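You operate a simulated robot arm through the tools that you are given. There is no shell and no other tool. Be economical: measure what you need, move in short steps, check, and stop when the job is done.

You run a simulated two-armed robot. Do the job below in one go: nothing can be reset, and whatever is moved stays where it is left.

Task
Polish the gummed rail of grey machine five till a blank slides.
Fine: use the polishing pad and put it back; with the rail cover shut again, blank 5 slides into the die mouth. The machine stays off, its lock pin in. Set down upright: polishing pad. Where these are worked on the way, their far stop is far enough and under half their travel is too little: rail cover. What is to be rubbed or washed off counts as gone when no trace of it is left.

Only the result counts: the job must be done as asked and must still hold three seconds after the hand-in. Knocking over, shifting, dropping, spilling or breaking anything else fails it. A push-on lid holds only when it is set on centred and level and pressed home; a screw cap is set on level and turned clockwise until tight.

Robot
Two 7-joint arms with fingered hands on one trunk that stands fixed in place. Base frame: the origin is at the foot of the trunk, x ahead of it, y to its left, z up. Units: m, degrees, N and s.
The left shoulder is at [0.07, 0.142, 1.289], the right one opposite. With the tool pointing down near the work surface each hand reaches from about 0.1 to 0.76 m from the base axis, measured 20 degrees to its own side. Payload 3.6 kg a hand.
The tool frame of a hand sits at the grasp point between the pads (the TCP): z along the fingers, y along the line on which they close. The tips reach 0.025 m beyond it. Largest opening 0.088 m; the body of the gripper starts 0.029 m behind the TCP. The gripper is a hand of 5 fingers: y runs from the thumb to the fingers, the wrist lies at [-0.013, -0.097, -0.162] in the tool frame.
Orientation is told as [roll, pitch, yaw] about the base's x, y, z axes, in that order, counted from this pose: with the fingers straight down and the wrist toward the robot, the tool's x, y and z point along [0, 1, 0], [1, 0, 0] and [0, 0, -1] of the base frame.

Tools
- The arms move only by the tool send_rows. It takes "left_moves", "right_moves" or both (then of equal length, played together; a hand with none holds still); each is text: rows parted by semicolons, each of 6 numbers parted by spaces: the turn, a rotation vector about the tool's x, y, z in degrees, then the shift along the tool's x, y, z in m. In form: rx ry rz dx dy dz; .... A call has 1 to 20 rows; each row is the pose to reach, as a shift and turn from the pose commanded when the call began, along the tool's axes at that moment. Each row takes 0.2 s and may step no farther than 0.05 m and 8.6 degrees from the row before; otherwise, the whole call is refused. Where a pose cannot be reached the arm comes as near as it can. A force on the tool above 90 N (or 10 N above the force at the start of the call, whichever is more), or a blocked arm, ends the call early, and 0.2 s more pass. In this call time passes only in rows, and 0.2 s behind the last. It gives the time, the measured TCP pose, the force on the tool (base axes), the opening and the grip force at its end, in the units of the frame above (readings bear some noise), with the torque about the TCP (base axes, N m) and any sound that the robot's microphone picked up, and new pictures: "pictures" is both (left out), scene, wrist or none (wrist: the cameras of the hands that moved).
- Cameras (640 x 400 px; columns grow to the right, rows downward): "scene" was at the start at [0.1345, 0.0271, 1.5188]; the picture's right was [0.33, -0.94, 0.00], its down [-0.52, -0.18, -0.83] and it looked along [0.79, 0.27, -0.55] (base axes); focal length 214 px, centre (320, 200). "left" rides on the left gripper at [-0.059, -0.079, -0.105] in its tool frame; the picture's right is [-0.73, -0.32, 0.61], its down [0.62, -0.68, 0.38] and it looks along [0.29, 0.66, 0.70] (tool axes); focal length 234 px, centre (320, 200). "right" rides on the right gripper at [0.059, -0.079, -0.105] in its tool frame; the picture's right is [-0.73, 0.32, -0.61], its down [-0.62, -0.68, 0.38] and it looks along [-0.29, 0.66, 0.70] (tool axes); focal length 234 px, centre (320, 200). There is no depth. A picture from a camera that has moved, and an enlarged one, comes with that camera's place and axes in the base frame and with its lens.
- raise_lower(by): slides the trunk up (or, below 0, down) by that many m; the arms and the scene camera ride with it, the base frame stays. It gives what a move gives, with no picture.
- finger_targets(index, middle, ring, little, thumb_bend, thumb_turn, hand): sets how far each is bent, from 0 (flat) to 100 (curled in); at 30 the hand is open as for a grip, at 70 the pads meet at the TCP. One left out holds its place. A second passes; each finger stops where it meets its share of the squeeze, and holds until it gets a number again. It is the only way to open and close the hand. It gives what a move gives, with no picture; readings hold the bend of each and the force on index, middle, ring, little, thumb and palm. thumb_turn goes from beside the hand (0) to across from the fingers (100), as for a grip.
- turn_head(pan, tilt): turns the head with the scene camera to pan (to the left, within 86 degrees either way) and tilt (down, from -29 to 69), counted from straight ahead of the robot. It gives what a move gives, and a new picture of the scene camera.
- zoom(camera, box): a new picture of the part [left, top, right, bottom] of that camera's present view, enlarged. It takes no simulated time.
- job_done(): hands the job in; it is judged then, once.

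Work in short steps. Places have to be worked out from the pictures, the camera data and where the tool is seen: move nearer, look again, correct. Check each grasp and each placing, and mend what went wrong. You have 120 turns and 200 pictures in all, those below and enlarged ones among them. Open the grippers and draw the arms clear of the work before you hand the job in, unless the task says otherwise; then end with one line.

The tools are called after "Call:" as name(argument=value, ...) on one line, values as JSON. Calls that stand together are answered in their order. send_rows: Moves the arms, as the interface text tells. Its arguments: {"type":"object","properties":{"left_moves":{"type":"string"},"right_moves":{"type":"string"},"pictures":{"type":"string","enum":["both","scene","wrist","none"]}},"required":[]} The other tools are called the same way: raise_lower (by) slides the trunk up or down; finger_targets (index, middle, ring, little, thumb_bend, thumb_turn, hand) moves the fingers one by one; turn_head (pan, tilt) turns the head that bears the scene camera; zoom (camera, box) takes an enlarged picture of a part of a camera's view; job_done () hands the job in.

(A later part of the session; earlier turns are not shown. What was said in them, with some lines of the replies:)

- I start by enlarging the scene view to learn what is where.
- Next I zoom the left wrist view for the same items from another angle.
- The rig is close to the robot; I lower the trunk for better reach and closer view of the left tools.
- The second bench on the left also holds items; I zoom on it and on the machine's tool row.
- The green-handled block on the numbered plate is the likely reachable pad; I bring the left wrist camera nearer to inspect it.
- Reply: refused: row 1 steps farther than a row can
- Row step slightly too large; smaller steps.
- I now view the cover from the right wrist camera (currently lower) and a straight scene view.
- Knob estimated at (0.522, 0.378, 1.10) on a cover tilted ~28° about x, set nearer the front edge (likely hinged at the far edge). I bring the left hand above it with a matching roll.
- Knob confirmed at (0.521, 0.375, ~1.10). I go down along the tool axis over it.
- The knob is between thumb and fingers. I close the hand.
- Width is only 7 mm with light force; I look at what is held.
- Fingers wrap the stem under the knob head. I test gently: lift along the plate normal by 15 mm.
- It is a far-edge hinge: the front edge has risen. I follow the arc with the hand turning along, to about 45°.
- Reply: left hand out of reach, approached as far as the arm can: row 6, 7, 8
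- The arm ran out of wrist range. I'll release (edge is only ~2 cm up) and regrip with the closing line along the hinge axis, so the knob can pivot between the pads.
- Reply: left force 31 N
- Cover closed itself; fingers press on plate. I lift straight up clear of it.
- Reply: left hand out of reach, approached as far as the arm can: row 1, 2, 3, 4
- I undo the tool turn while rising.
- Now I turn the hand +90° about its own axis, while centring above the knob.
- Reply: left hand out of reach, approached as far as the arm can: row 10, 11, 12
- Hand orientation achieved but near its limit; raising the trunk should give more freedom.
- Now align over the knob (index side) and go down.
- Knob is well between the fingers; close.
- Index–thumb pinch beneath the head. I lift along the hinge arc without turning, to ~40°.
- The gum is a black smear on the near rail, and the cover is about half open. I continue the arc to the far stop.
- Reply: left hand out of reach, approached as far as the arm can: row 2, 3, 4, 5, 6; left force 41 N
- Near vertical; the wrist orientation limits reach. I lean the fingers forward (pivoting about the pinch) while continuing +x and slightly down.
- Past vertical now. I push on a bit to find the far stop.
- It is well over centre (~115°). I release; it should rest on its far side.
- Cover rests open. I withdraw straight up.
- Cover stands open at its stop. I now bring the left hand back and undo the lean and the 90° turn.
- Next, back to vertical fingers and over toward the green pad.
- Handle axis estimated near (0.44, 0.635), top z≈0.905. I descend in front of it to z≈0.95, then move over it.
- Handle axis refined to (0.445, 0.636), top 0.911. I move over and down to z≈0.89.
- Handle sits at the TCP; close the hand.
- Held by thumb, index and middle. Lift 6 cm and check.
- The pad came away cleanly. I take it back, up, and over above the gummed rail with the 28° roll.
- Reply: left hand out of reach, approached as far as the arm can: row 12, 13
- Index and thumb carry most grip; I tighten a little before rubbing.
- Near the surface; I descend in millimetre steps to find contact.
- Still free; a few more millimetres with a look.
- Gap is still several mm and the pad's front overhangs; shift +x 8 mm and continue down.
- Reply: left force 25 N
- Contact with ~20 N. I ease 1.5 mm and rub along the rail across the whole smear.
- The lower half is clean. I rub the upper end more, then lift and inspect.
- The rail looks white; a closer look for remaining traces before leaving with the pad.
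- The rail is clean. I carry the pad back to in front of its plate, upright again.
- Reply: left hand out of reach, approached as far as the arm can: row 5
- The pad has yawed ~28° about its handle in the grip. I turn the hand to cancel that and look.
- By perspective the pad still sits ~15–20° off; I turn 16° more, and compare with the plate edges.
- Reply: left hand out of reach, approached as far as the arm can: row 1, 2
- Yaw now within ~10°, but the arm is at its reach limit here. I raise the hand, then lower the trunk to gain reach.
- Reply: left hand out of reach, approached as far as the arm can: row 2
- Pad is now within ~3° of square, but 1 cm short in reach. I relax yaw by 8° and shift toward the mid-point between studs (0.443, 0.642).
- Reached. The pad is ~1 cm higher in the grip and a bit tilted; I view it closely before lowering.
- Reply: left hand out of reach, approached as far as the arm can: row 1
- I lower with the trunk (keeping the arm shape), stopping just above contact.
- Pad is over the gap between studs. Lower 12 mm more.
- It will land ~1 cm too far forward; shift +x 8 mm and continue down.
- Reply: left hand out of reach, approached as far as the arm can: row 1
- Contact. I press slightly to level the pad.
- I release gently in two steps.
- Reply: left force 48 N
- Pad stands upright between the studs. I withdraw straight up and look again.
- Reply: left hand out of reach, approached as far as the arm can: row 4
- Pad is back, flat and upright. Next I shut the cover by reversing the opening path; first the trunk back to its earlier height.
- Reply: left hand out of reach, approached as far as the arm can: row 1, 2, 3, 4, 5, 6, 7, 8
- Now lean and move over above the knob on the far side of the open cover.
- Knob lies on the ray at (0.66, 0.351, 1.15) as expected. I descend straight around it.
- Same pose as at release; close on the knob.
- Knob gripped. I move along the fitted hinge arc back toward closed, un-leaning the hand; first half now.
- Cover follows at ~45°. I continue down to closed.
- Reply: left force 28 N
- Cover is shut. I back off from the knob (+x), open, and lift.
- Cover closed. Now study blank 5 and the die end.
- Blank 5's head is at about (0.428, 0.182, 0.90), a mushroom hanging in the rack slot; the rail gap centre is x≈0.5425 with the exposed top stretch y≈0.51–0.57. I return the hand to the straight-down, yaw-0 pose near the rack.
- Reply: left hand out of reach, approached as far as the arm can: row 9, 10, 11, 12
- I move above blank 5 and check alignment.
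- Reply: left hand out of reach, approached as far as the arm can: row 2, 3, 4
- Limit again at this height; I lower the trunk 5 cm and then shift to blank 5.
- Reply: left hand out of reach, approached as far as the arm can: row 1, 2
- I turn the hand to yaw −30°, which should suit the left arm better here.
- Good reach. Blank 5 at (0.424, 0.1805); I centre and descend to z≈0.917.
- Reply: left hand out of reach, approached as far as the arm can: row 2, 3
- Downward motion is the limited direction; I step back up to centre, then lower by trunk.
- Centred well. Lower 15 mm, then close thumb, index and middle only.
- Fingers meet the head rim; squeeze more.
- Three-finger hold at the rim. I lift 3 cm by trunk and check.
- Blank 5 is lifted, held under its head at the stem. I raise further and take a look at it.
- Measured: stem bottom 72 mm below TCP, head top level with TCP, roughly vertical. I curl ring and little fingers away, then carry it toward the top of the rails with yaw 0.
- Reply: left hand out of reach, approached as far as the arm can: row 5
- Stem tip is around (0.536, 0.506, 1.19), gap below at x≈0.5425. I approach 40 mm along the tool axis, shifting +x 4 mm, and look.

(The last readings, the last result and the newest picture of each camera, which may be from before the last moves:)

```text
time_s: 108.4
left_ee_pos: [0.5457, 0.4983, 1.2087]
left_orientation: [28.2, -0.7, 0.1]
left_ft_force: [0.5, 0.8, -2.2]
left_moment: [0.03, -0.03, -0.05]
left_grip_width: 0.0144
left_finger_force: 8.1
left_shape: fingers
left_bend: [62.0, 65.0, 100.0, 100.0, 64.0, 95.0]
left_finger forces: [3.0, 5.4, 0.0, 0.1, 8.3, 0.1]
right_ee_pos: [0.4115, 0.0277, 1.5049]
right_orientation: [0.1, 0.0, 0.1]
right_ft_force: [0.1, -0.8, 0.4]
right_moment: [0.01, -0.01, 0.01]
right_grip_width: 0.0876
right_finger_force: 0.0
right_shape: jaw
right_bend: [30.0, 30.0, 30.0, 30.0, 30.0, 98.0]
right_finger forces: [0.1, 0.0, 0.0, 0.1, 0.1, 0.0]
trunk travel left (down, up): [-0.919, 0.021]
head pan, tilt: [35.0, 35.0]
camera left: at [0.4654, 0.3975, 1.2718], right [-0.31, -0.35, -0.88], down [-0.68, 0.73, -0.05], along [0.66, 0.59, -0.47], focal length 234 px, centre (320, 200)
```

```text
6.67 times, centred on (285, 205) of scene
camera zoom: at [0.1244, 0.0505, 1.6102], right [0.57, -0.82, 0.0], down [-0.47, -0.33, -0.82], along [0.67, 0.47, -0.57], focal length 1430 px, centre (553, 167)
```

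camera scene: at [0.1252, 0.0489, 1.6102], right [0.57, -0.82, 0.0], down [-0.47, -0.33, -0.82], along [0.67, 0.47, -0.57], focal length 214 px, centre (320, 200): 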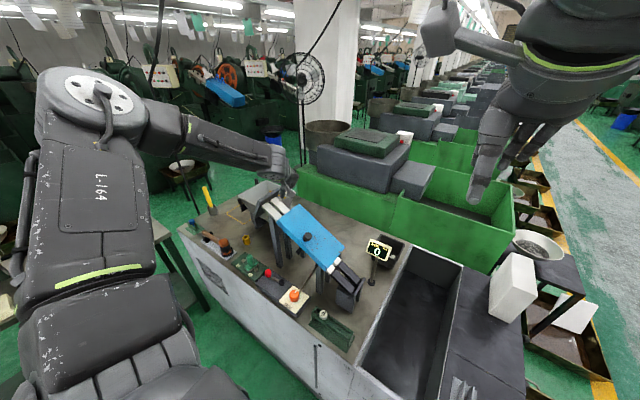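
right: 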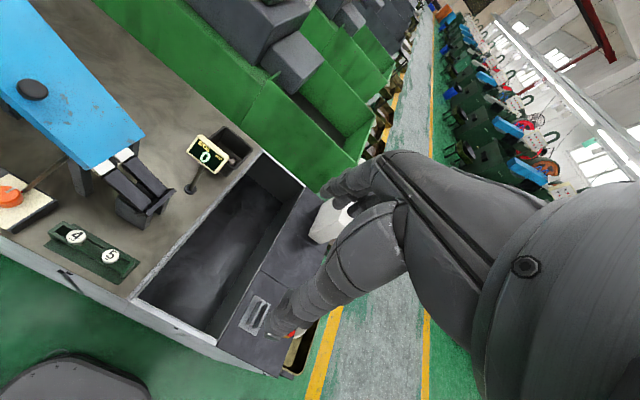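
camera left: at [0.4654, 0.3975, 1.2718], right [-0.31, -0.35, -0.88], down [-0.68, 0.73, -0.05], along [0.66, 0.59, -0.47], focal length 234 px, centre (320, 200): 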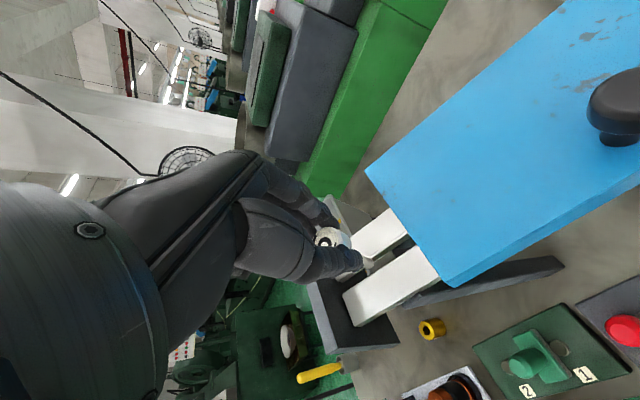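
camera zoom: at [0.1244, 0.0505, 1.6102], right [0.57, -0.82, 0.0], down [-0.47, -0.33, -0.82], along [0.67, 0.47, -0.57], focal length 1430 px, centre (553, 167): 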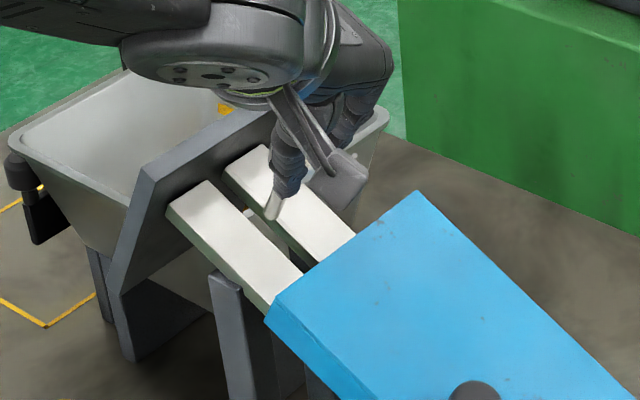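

Triangulation suggests the tip is ~20 mm above the rail and needs +6 mm in x. I shift and descend 14 mm.

Call:
send_rows(left_moves="0 0 0 0 0.006 0.004;0 0 0 0 0.006 0.014", pictures="wrist")

Call:
zoom(camera="left", box=[290, 190, 430, 310])

Call:
zoom(camera="scene", box=[260, 175, 310, 225])

```text
time_s: 109.0
left_ee_pos: [0.5503, 0.5049, 1.1956]
left_orientation: [28.1, -0.9, 0.0]
left_ft_force: [-0.5, 0.0, -1.6]
left_moment: [0.04, -0.01, 0.01]
left_grip_width: 0.0143
left_finger_force: 7.9
left_shape: fingers
left_bend: [62.0, 65.0, 100.0, 100.0, 64.0, 95.0]
left_finger forces: [3.0, 5.5, 0.0, 0.0, 8.3, 0.0]
right_ee_pos: [0.4099, 0.0259, 1.5045]
right_orientation: [0.0, 0.0, 0.0]
right_ft_force: [0.9, 0.1, 0.3]
right_moment: [0.01, 0.04, 0.03]
right_grip_width: 0.0878
right_finger_force: 0.1
right_shape: jaw
right_bend: [30.0, 30.0, 30.0, 30.0, 30.0, 98.0]
right_finger forces: [0.1, 0.0, 0.0, 0.0, 0.0, 0.1]
trunk travel left (down, up): [-0.919, 0.021]
head pan, tilt: [35.0, 35.0]
camera left: at [0.471, 0.4038, 1.2599], right [-0.31, -0.35, -0.88], down [-0.68, 0.73, -0.05], along [0.66, 0.58, -0.47], focal length 234 px, centre (320, 200)
```

left: 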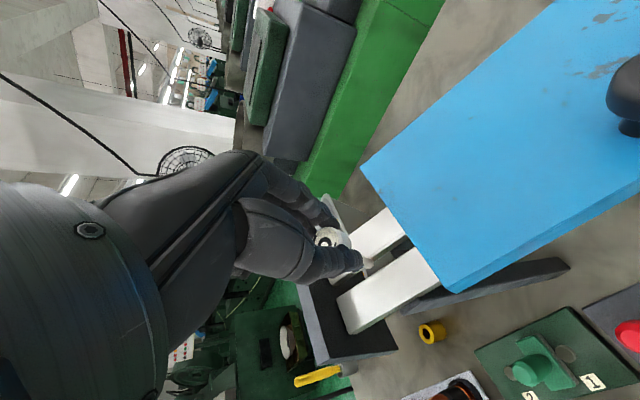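

```text
3.33 times, centred on (360, 250) of left
camera zoom: at [0.471, 0.4038, 1.2599], right [-0.31, -0.35, -0.88], down [-0.68, 0.73, -0.05], along [0.66, 0.58, -0.47], focal length 781 px, centre (187, 33)
```

zoom: 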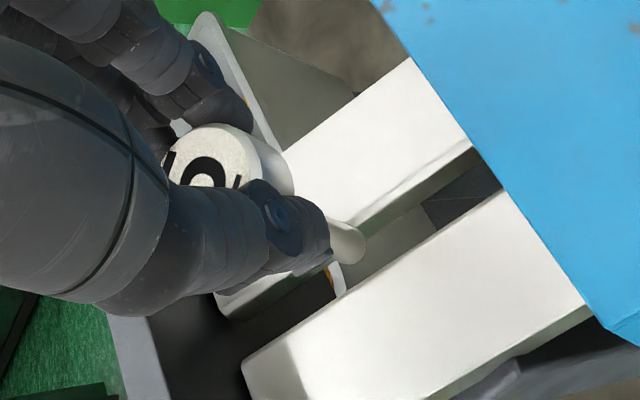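

```text
8.00 times, centred on (285, 200) of scene
camera zoom: at [0.1238, 0.05, 1.6103], right [0.57, -0.82, 0.0], down [-0.47, -0.33, -0.82], along [0.67, 0.47, -0.57], focal length 1716 px, centre (600, 200)
```

zoom: 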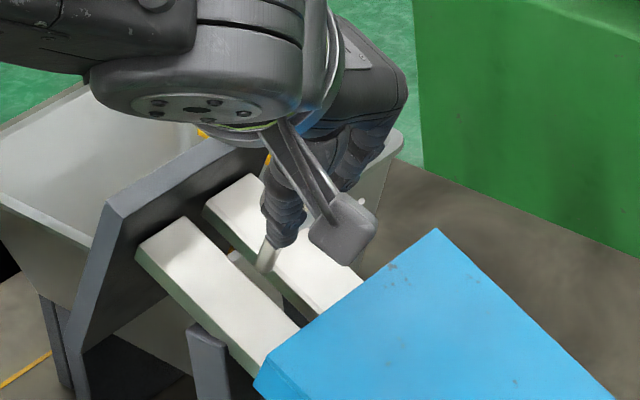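

Using the wrist view only (more precise), I keep the tip visually centred over the gap while descending: 8 mm down, +1.5 mm x.

Call:
send_rows(left_moves="0 0 0 0 0.001 0.004;0 0 0 0 0.0015 0.008", pictures="wrist")

Call:
zoom(camera="left", box=[300, 200, 420, 300])

```text
time_s: 109.6
left_ee_pos: [0.5515, 0.5088, 1.1901]
left_orientation: [28.2, -1.0, 0.0]
left_ft_force: [-0.8, -0.1, -0.4]
left_moment: [-0.01, 0.0, -0.03]
left_grip_width: 0.0144
left_finger_force: 8.3
left_shape: fingers
left_bend: [62.0, 65.0, 100.0, 100.0, 64.0, 95.0]
left_finger forces: [3.0, 5.5, 0.0, 0.0, 8.2, 0.0]
right_ee_pos: [0.4097, 0.0272, 1.505]
right_orientation: [0.0, 0.0, 0.0]
right_ft_force: [-1.0, 0.8, 0.0]
right_moment: [-0.03, -0.02, 0.02]
right_grip_width: 0.0877
right_finger_force: 0.1
right_shape: jaw
right_bend: [30.0, 30.0, 30.0, 30.0, 30.0, 98.0]
right_finger forces: [0.0, 0.1, 0.1, 0.0, 0.0, 0.0]
trunk travel left (down, up): [-0.919, 0.021]
head pan, tilt: [35.0, 35.0]
camera left: at [0.4725, 0.4072, 1.2533], right [-0.31, -0.35, -0.88], down [-0.68, 0.73, -0.05], along [0.66, 0.59, -0.47], focal length 234 px, centre (320, 200)
```

left: 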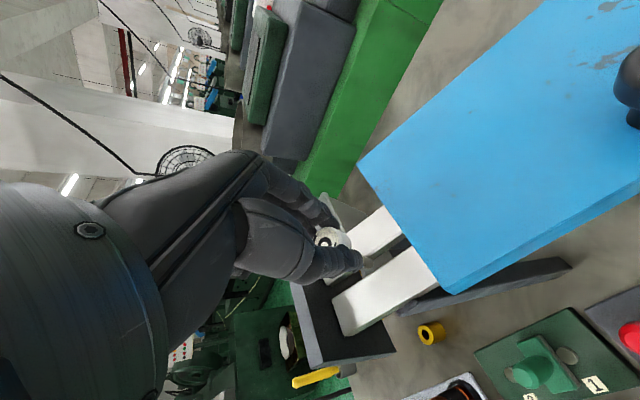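

```text
4.00 times, centred on (360, 250) of left
camera zoom: at [0.4725, 0.4072, 1.2533], right [-0.31, -0.35, -0.88], down [-0.68, 0.73, -0.05], along [0.66, 0.59, -0.47], focal length 937 px, centre (160, 0)
```

zoom: 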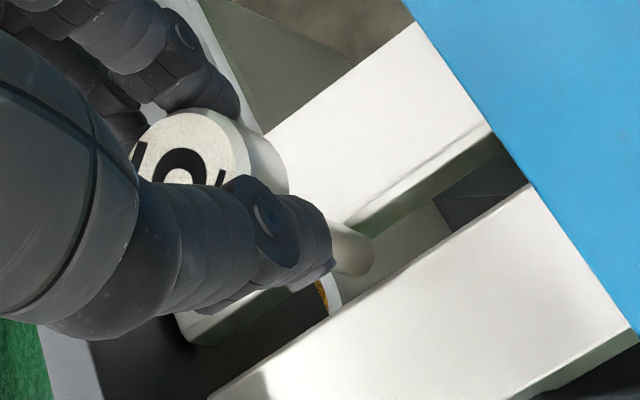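

Call:
send_rows(left_moves="0 0 0 0 0.0005 0.003;0 0 0 0 0.0015 0.006", pictures="wrist")

Call:
zoom(camera="left", box=[300, 200, 420, 300])

```text
time_s: 110.2
left_ee_pos: [0.5532, 0.5113, 1.1844]
left_orientation: [28.2, -0.9, 0.1]
left_ft_force: [-0.1, 0.5, -1.2]
left_moment: [-0.03, -0.01, 0.0]
left_grip_width: 0.0145
left_finger_force: 8.7
left_shape: fingers
left_bend: [62.0, 65.0, 100.0, 100.0, 64.0, 95.0]
left_finger forces: [2.8, 5.2, 0.0, 0.1, 8.5, 0.0]
right_ee_pos: [0.4089, 0.0255, 1.5053]
right_orientation: [-0.1, 0.0, 0.0]
right_ft_force: [-0.6, 0.2, 0.2]
right_moment: [0.01, -0.02, -0.02]
right_grip_width: 0.0876
right_finger_force: 0.0
right_shape: jaw
right_bend: [30.0, 30.0, 30.0, 30.0, 30.0, 98.0]
right_finger forces: [0.0, 0.1, 0.0, 0.1, 0.0, 0.1]
trunk travel left (down, up): [-0.919, 0.021]
head pan, tilt: [35.0, 35.0]
camera left: at [0.4735, 0.4098, 1.2479], right [-0.31, -0.35, -0.88], down [-0.68, 0.73, -0.05], along [0.66, 0.59, -0.47], focal length 234 px, centre (320, 200)
```

left: 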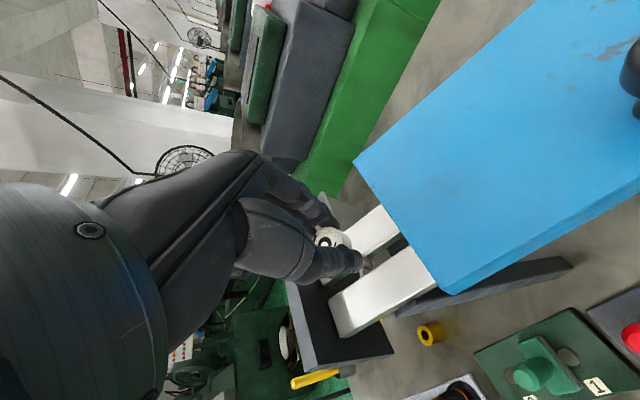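

```text
4.00 times, centred on (360, 250) of left
camera zoom: at [0.4735, 0.4098, 1.2479], right [-0.31, -0.35, -0.88], down [-0.68, 0.73, -0.05], along [0.66, 0.59, -0.47], focal length 937 px, centre (160, 0)
```

zoom: 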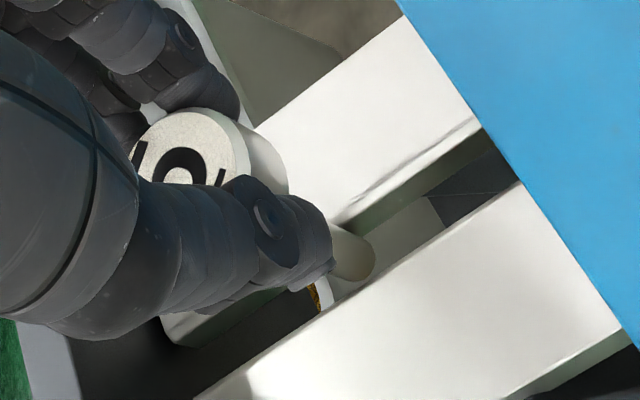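

Still free and centred; continue 8 mm with +1.5 mm x.

Call:
send_rows(left_moves="0 0 0 0 0.001 0.004;0 0 0 0 0.0018 0.008", pictures="wrist")

Call:
zoom(camera="left", box=[300, 200, 420, 300])

Call:
zoom(camera="scene", box=[260, 175, 310, 225])

```text
time_s: 110.8
left_ee_pos: [0.5558, 0.5146, 1.1784]
left_orientation: [28.3, -0.9, 0.1]
left_ft_force: [-0.8, -0.5, -0.4]
left_moment: [-0.02, 0.07, 0.05]
left_grip_width: 0.0145
left_finger_force: 8.5
left_shape: fingers
left_bend: [63.0, 66.0, 100.0, 100.0, 64.0, 95.0]
left_finger forces: [2.7, 5.2, 0.0, 0.0, 9.1, 0.0]
right_ee_pos: [0.4091, 0.0267, 1.5062]
right_orientation: [0.0, -0.1, 0.1]
right_ft_force: [0.3, -0.5, 0.1]
right_moment: [-0.03, 0.01, 0.03]
right_grip_width: 0.0878
right_finger_force: 0.0
right_shape: jaw
right_bend: [30.0, 30.0, 30.0, 30.0, 30.0, 98.0]
right_finger forces: [0.0, 0.1, 0.0, 0.0, 0.0, 0.1]
trunk travel left (down, up): [-0.919, 0.021]
head pan, tilt: [35.0, 35.0]
camera left: at [0.4753, 0.4134, 1.2412], right [-0.31, -0.35, -0.88], down [-0.68, 0.73, -0.05], along [0.66, 0.59, -0.47], focal length 234 px, centre (320, 200)
```

left: 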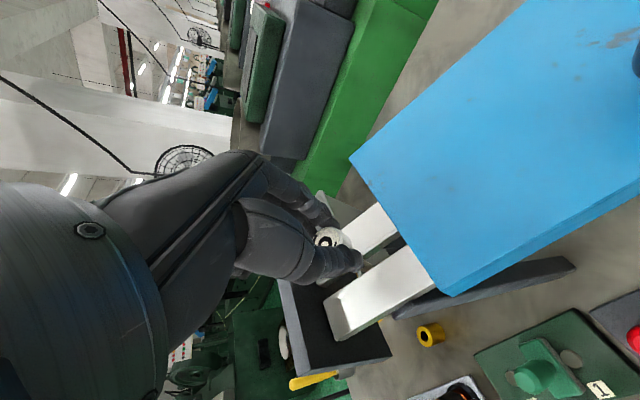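

```text
4.00 times, centred on (360, 250) of left
camera zoom: at [0.4753, 0.4134, 1.2412], right [-0.31, -0.35, -0.88], down [-0.68, 0.73, -0.05], along [0.66, 0.59, -0.47], focal length 937 px, centre (160, 0)
```

zoom: 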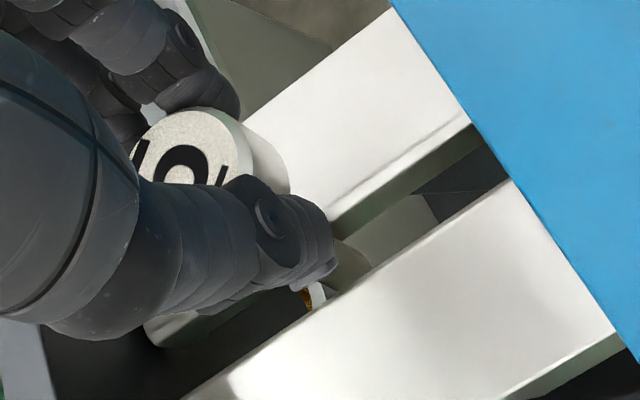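

```text
8.00 times, centred on (285, 200) of scene
camera zoom: at [0.1226, 0.0489, 1.6104], right [0.57, -0.82, 0.0], down [-0.47, -0.33, -0.82], along [0.67, 0.47, -0.57], focal length 1716 px, centre (600, 200)
```

zoom: 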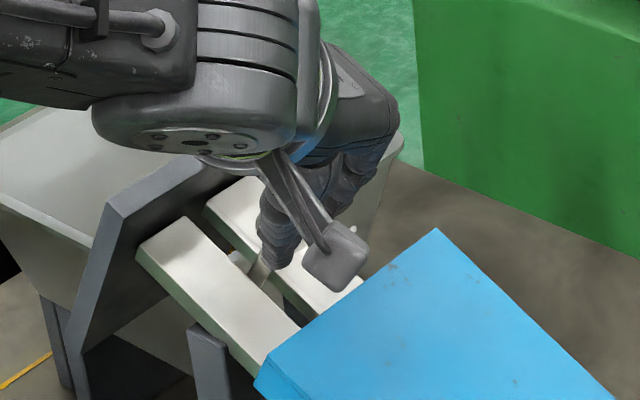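

The stem tip has entered the gap. Continue deeper 10 mm, easing −1 mm in x for the lean.

Call:
send_rows(left_moves="0 0 0 0 -0.0005 0.005;0 0 0 0 -0.001 0.01", pictures="wrist")

Call:
zoom(camera="left", box=[300, 200, 420, 300])

```text
time_s: 111.4
left_ee_pos: [0.5549, 0.5213, 1.1691]
left_orientation: [28.2, -0.9, 0.2]
left_ft_force: [-0.7, 0.3, -0.3]
left_moment: [-0.02, 0.03, 0.02]
left_grip_width: 0.0146
left_finger_force: 8.6
left_shape: fingers
left_bend: [63.0, 66.0, 100.0, 100.0, 64.0, 95.0]
left_finger forces: [2.7, 5.2, 0.0, 0.0, 9.0, 0.0]
right_ee_pos: [0.4088, 0.027, 1.5061]
right_orientation: [0.1, -0.1, 0.0]
right_ft_force: [0.2, 0.5, -0.7]
right_moment: [0.01, -0.01, -0.01]
right_grip_width: 0.0878
right_finger_force: 0.0
right_shape: jaw
right_bend: [30.0, 30.0, 30.0, 30.0, 30.0, 98.0]
right_finger forces: [0.1, 0.0, 0.0, 0.0, 0.1, 0.1]
trunk travel left (down, up): [-0.919, 0.021]
head pan, tilt: [35.0, 35.0]
camera left: at [0.4743, 0.4186, 1.2323], right [-0.31, -0.35, -0.88], down [-0.68, 0.73, -0.05], along [0.66, 0.59, -0.47], focal length 234 px, centre (320, 200)
```

left: 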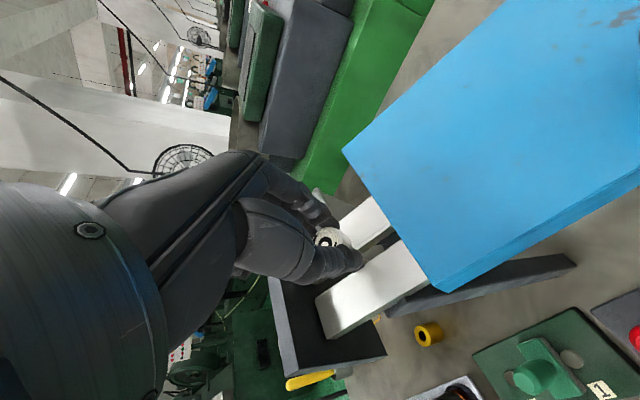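

```text
4.00 times, centred on (360, 250) of left
camera zoom: at [0.4743, 0.4186, 1.2323], right [-0.31, -0.35, -0.88], down [-0.68, 0.73, -0.05], along [0.66, 0.59, -0.47], focal length 937 px, centre (160, 0)
```

zoom: 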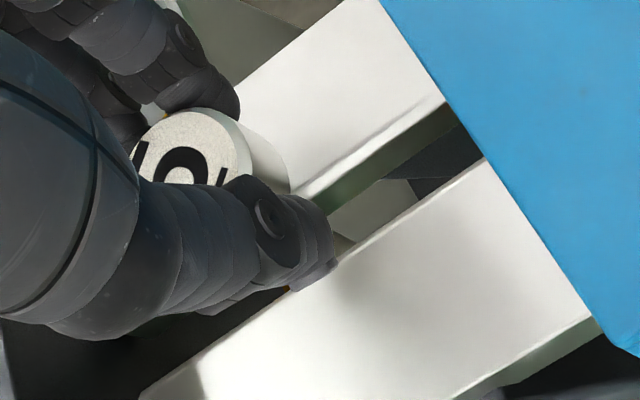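

Call:
send_rows(left_moves="0 0 0 0 -0.0005 0.004;0 0 0 0 -0.001 0.007", pictures="wrist")

Call:
zoom(camera="left", box=[280, 180, 420, 300])

Call:
zoom(camera="scene", box=[260, 175, 310, 225])

```text
time_s: 112.0
left_ee_pos: [0.5537, 0.5249, 1.1624]
left_orientation: [28.2, -0.8, 0.1]
left_ft_force: [0.0, -0.3, -0.4]
left_moment: [-0.02, 0.03, 0.0]
left_grip_width: 0.0144
left_finger_force: 8.7
left_shape: fingers
left_bend: [63.0, 66.0, 100.0, 100.0, 64.0, 95.0]
left_finger forces: [3.0, 5.4, 0.1, 0.0, 8.5, 0.0]
right_ee_pos: [0.4097, 0.0266, 1.505]
right_orientation: [0.0, 0.0, 0.0]
right_ft_force: [0.4, -0.5, -0.4]
right_moment: [-0.01, -0.01, 0.0]
right_grip_width: 0.0879
right_finger_force: 0.0
right_shape: jaw
right_bend: [30.0, 30.0, 30.0, 30.0, 30.0, 98.0]
right_finger forces: [0.0, 0.1, 0.0, 0.0, 0.0, 0.0]
trunk travel left (down, up): [-0.919, 0.021]
head pan, tilt: [35.0, 35.0]
camera left: at [0.4734, 0.422, 1.2263], right [-0.31, -0.35, -0.88], down [-0.68, 0.73, -0.05], along [0.66, 0.59, -0.47], focal length 234 px, centre (320, 200)
```

left: 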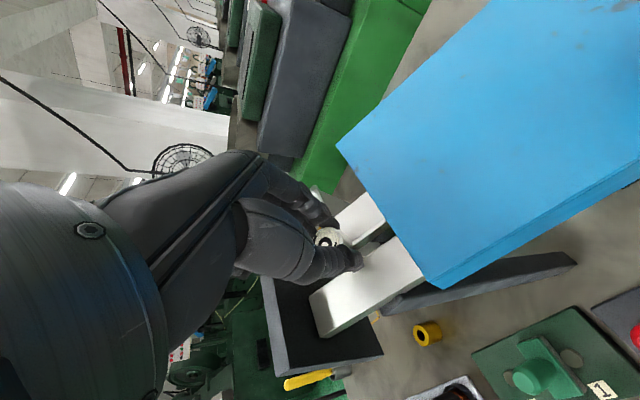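

```text
3.33 times, centred on (350, 240) of left
camera zoom: at [0.4734, 0.422, 1.2263], right [-0.31, -0.35, -0.88], down [-0.68, 0.73, -0.05], along [0.66, 0.59, -0.47], focal length 781 px, centre (220, 67)
```

zoom: 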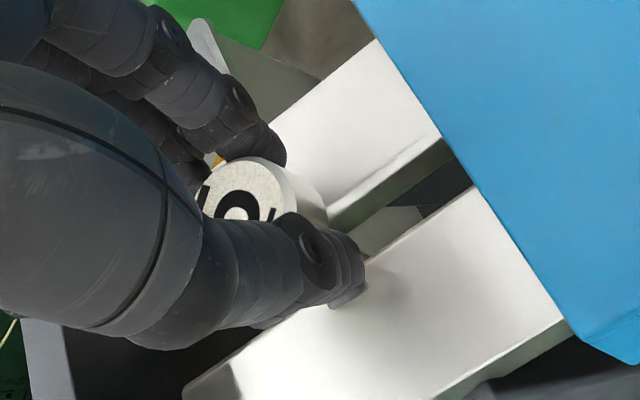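

```text
8.00 times, centred on (285, 200) of scene
camera zoom: at [0.1231, 0.0492, 1.6103], right [0.57, -0.82, 0.0], down [-0.47, -0.33, -0.82], along [0.67, 0.47, -0.57], focal length 1716 px, centre (600, 200)
```

zoom: 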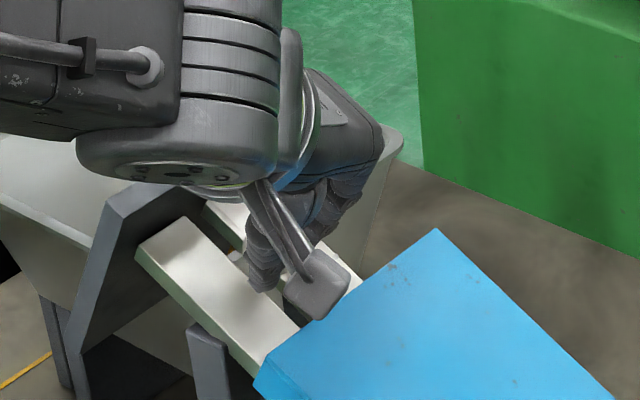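

Call:
send_rows(left_moves="0 0 0 0 0 0.003;0 0 0 0 -0.0005 0.005", pictures="none")

Call:
zoom(camera="left", box=[280, 180, 420, 300])

```text
time_s: 112.6
left_ee_pos: [0.5538, 0.5261, 1.1573]
left_orientation: [28.2, -0.9, 0.1]
left_ft_force: [-0.2, -0.2, -0.5]
left_moment: [-0.01, 0.0, 0.0]
left_grip_width: 0.0146
left_finger_force: 8.7
left_shape: fingers
left_bend: [63.0, 66.0, 100.0, 100.0, 64.0, 95.0]
left_finger forces: [3.0, 5.6, 0.0, 0.0, 8.4, 0.1]
right_ee_pos: [0.4097, 0.0261, 1.5051]
right_orientation: [0.0, 0.0, -0.1]
right_ft_force: [-0.7, 0.2, 0.5]
right_moment: [-0.02, 0.02, 0.04]
right_grip_width: 0.088
right_finger_force: 0.1
right_shape: jaw
right_bend: [30.0, 30.0, 30.0, 30.0, 30.0, 98.0]
right_finger forces: [0.1, 0.0, 0.0, 0.0, 0.0, 0.0]
trunk travel left (down, up): [-0.919, 0.021]
head pan, tilt: [35.0, 35.0]
```

```text
3.33 times, centred on (350, 240) of left
camera zoom: at [0.4728, 0.4244, 1.2217], right [-0.31, -0.35, -0.88], down [-0.68, 0.73, -0.05], along [0.66, 0.59, -0.47], focal length 781 px, centre (220, 67)
```

zoom: 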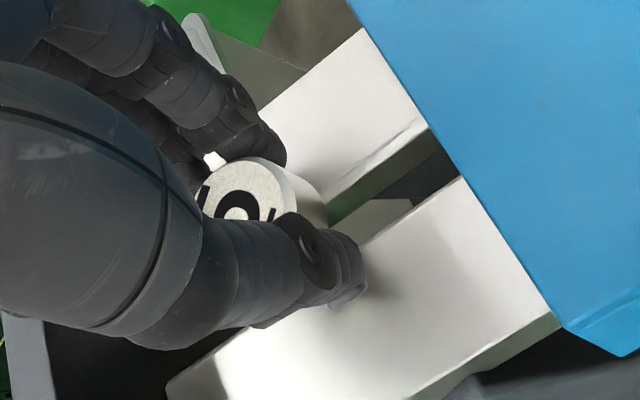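

Call:
send_rows(left_moves="0 0 0 0 0 0.003;0 0 0 0 0 0.005", pictures="none")

Call:
send_rows(left_moves="0 0 0 0 0 0.002;0 0 0 0 0 0.004", pictures="wrist")

Call:
zoom(camera="left", box=[280, 180, 420, 300])

```text
time_s: 113.2
left_ee_pos: [0.5529, 0.5279, 1.1537]
left_orientation: [28.2, -0.9, 0.1]
left_ft_force: [1.0, 0.9, -1.7]
left_moment: [-0.02, 0.0, -0.01]
left_grip_width: 0.0144
left_finger_force: 9.0
left_shape: fingers
left_bend: [63.0, 66.0, 100.0, 100.0, 64.0, 95.0]
left_finger forces: [3.0, 5.7, 0.0, 0.0, 8.5, 0.0]
right_ee_pos: [0.408, 0.0261, 1.505]
right_orientation: [0.1, 0.0, 0.0]
right_ft_force: [0.4, -0.2, -0.5]
right_moment: [-0.02, 0.03, 0.01]
right_grip_width: 0.0878
right_finger_force: 0.1
right_shape: jaw
right_bend: [30.0, 30.0, 30.0, 30.0, 30.0, 98.0]
right_finger forces: [0.0, 0.0, 0.0, 0.0, 0.0, 0.0]
trunk travel left (down, up): [-0.919, 0.021]
head pan, tilt: [35.0, 35.0]
```

```text
time_s: 113.8
left_ee_pos: [0.5529, 0.5283, 1.1535]
left_orientation: [28.3, -1.0, 0.1]
left_ft_force: [-0.8, -2.9, 6.6]
left_moment: [0.01, 0.12, 0.02]
left_grip_width: 0.0144
left_finger_force: 13.8
left_shape: fingers
left_bend: [63.0, 66.0, 100.0, 100.0, 64.0, 95.0]
left_finger forces: [3.0, 6.4, 0.0, 0.0, 17.6, 0.1]
right_ee_pos: [0.4082, 0.0246, 1.506]
right_orientation: [0.1, -0.1, 0.0]
right_ft_force: [0.0, 0.3, 0.3]
right_moment: [0.01, 0.04, -0.01]
right_grip_width: 0.0875
right_finger_force: 0.1
right_shape: jaw
right_bend: [30.0, 30.0, 30.0, 30.0, 30.0, 98.0]
right_finger forces: [0.0, 0.1, 0.1, 0.0, 0.1, 0.0]
trunk travel left (down, up): [-0.919, 0.021]
head pan, tilt: [35.0, 35.0]
camera left: at [0.4726, 0.4258, 1.2158], right [-0.31, -0.35, -0.88], down [-0.68, 0.73, -0.05], along [0.67, 0.59, -0.46], focal length 234 px, centre (320, 200)
```

left: 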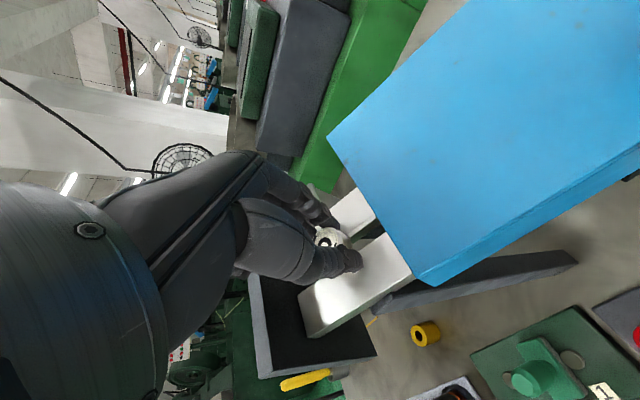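

```text
3.33 times, centred on (350, 240) of left
camera zoom: at [0.4726, 0.4258, 1.2158], right [-0.31, -0.35, -0.88], down [-0.68, 0.73, -0.05], along [0.67, 0.59, -0.46], focal length 781 px, centre (220, 67)
```

zoom: 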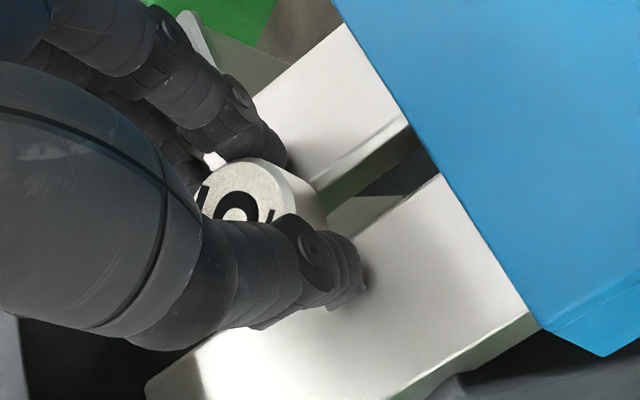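

Thumb tip touches the rail. I ease up 3 mm and release so the head drops the last few mm onto the rails.

Call:
send_rows(left_moves="0 0 0 0 0 -0.003", pictures="none")

Call:
finger_targets(hand="left", index=30, middle=30, thumb_bend=30)

Call:
zoom(camera="left", box=[260, 160, 460, 340])

Call:
zoom(camera="scene", box=[250, 170, 380, 300])

```text
time_s: 114.2
left_ee_pos: [0.5531, 0.5281, 1.153]
left_orientation: [28.3, -0.9, 0.2]
left_ft_force: [0.0, -0.9, 0.5]
left_moment: [0.0, 0.01, 0.02]
left_grip_width: 0.0145
left_finger_force: 9.7
left_shape: fingers
left_bend: [63.0, 65.0, 100.0, 100.0, 64.0, 95.0]
left_finger forces: [3.0, 5.6, 0.1, 0.0, 10.1, 0.0]
right_ee_pos: [0.4086, 0.0265, 1.5053]
right_orientation: [0.1, 0.0, 0.0]
right_ft_force: [0.9, -0.2, -0.6]
right_moment: [0.01, 0.01, -0.01]
right_grip_width: 0.0876
right_finger_force: 0.0
right_shape: jaw
right_bend: [30.0, 30.0, 30.0, 30.0, 30.0, 98.0]
right_finger forces: [0.1, 0.0, 0.1, 0.1, 0.0, 0.0]
trunk travel left (down, up): [-0.919, 0.021]
head pan, tilt: [35.0, 35.0]
```

```text
time_s: 115.2
left_ee_pos: [0.5538, 0.5286, 1.1528]
left_orientation: [28.2, -0.9, 0.1]
left_ft_force: [0.4, 0.0, 0.6]
left_moment: [-0.02, 0.0, 0.02]
left_grip_width: 0.0842
left_finger_force: 0.0
left_shape: fingers
left_bend: [30.0, 30.0, 100.0, 100.0, 30.0, 97.0]
left_finger forces: [0.0, 0.0, 0.0, 0.0, 0.0, 0.0]
right_ee_pos: [0.4086, 0.0257, 1.5063]
right_orientation: [0.1, -0.1, 0.0]
right_ft_force: [1.0, 0.1, 0.1]
right_moment: [-0.02, 0.01, 0.03]
right_grip_width: 0.0875
right_finger_force: 0.1
right_shape: jaw
right_bend: [30.0, 30.0, 30.0, 30.0, 30.0, 98.0]
right_finger forces: [0.0, 0.0, 0.1, 0.0, 0.1, 0.1]
trunk travel left (down, up): [-0.919, 0.021]
head pan, tilt: [35.0, 35.0]
```

```text
2.22 times, centred on (360, 250) of left
camera zoom: at [0.4728, 0.4262, 1.2166], right [-0.31, -0.35, -0.88], down [-0.68, 0.73, -0.05], along [0.66, 0.59, -0.47], focal length 520 px, centre (231, 89)
```

zoom: 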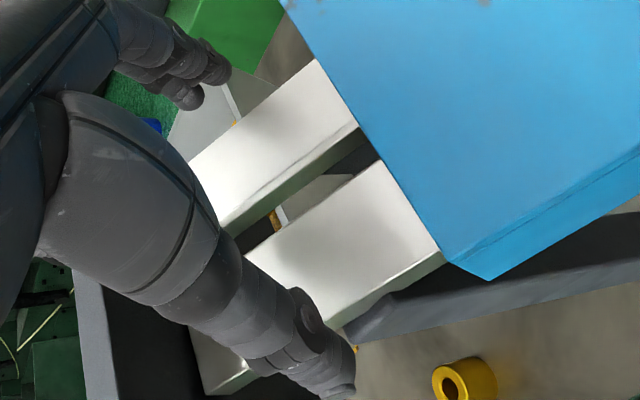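

```text
3.08 times, centred on (315, 235) of scene
camera zoom: at [0.1226, 0.0485, 1.6104], right [0.57, -0.82, 0.0], down [-0.47, -0.33, -0.82], along [0.67, 0.47, -0.57], focal length 660 px, centre (335, 92)
```

zoom: 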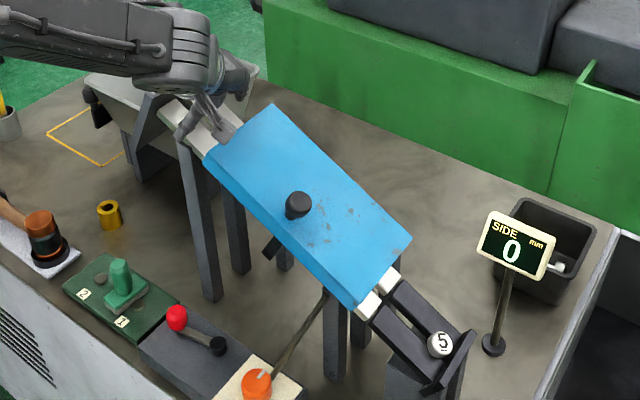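

Blank 5 slid all the way under the cover into the die mouth. I lift the left hand away and back clear.

Call:
send_rows(left_moves="0 0 0 0 0 -0.03;0 0 0 0 0 -0.07;0 0 0 0 -0.01 -0.11;0 0 0 0 -0.05 -0.12;0 0 0 0 -0.09 -0.12;0 0 0 0 -0.13 -0.12;0 0 0 0 -0.16 -0.12", pictures="scene")

Call:
zoom(camera="scene", box=[190, 170, 390, 340])

Call:
zoom(camera="scene", box=[310, 240, 380, 310])

```text
time_s: 116.8
left_ee_pos: [0.3899, 0.47, 1.257]
left_orientation: [28.3, -0.8, 0.1]
left_ft_force: [-0.1, -0.5, 0.1]
left_moment: [0.0, 0.03, 0.02]
left_grip_width: 0.0848
left_finger_force: 0.1
left_shape: fingers
left_bend: [30.0, 30.0, 100.0, 100.0, 30.0, 97.0]
left_finger forces: [0.1, 0.0, 0.0, 0.0, 0.0, 0.0]
right_ee_pos: [0.4079, 0.0234, 1.5064]
right_orientation: [0.1, -0.2, 0.0]
right_ft_force: [-0.5, -0.1, 0.6]
right_moment: [-0.03, -0.01, 0.0]
right_grip_width: 0.0875
right_finger_force: 0.0
right_shape: jaw
right_bend: [30.0, 30.0, 30.0, 30.0, 30.0, 98.0]
right_finger forces: [0.0, 0.0, 0.1, 0.0, 0.1, 0.0]
trunk travel left (down, up): [-0.919, 0.021]
head pan, tilt: [35.0, 35.0]
camera scene: at [0.1209, 0.0462, 1.6106], right [0.57, -0.82, 0.0], down [-0.47, -0.33, -0.82], along [0.67, 0.47, -0.57], focal length 214 px, centre (320, 200)
```

scene: 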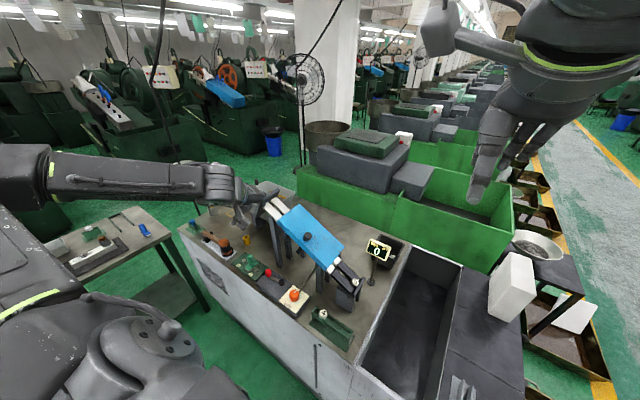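

```text
2.35 times, centred on (290, 255) of scene
camera zoom: at [0.1209, 0.0462, 1.6106], right [0.57, -0.82, 0.0], down [-0.47, -0.33, -0.82], along [0.67, 0.47, -0.57], focal length 505 px, centre (391, 71)
```

zoom: 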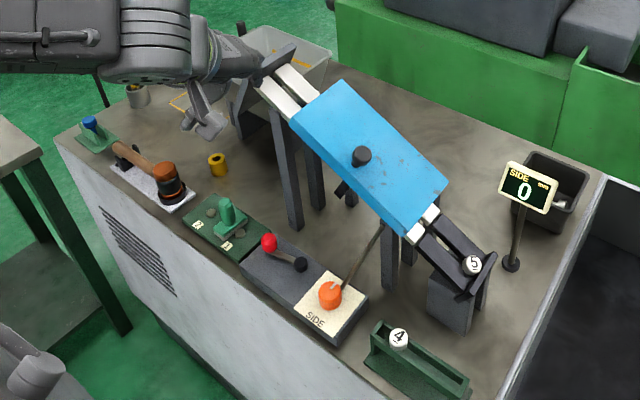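

```text
5.71 times, centred on (345, 275) of scene
camera zoom: at [0.1209, 0.0462, 1.6106], right [0.57, -0.82, 0.0], down [-0.47, -0.33, -0.82], along [0.67, 0.47, -0.57], focal length 1226 px, centre (177, -229)
```

zoom: 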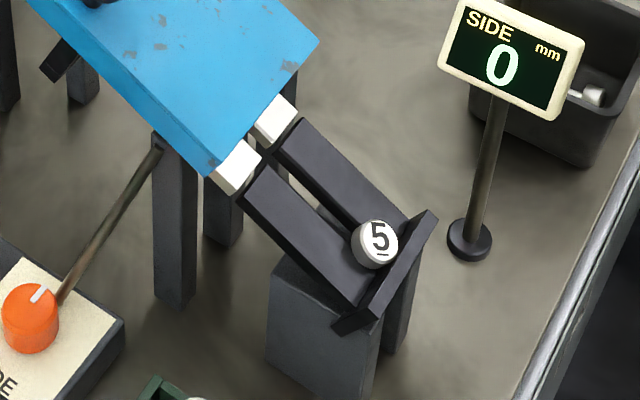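

Everything is in place: pad upright on its plate, cover shut, blank 5 at the die stop. I open the remaining fingers and hand in.

Call:
finger_targets(hand="left", ring=30, little=30)

Call:
job_done()

```text
time_s: 117.8
left_ee_pos: [0.3921, 0.4738, 1.2557]
left_orientation: [28.2, -0.9, 0.1]
left_ft_force: [0.2, 0.6, -0.1]
left_moment: [0.02, 0.0, -0.01]
left_grip_width: 0.0844
left_finger_force: 0.0
left_shape: fingers
left_bend: [30.0, 30.0, 30.0, 30.0, 30.0, 97.0]
left_finger forces: [0.0, 0.0, 0.0, 0.1, 0.0, 0.0]
right_ee_pos: [0.4092, 0.0267, 1.5057]
right_orientation: [0.0, -0.1, 0.0]
right_ft_force: [0.3, 0.3, 0.0]
right_moment: [0.02, 0.0, -0.01]
right_grip_width: 0.0875
right_finger_force: 0.1
right_shape: jaw
right_bend: [30.0, 30.0, 30.0, 30.0, 30.0, 98.0]
right_finger forces: [0.0, 0.0, 0.0, 0.0, 0.0, 0.0]
trunk travel left (down, up): [-0.919, 0.021]
head pan, tilt: [35.0, 35.0]
```

```text
The job is handed in.
```

The gummed rail is polished with no trace left in the pictures, the pad stands upright on its plate about 1 cm off centre toward stud 1, the cover is shut, blank 5 slid into the die mouth, and I left the machine's switch and lock pin untouched.
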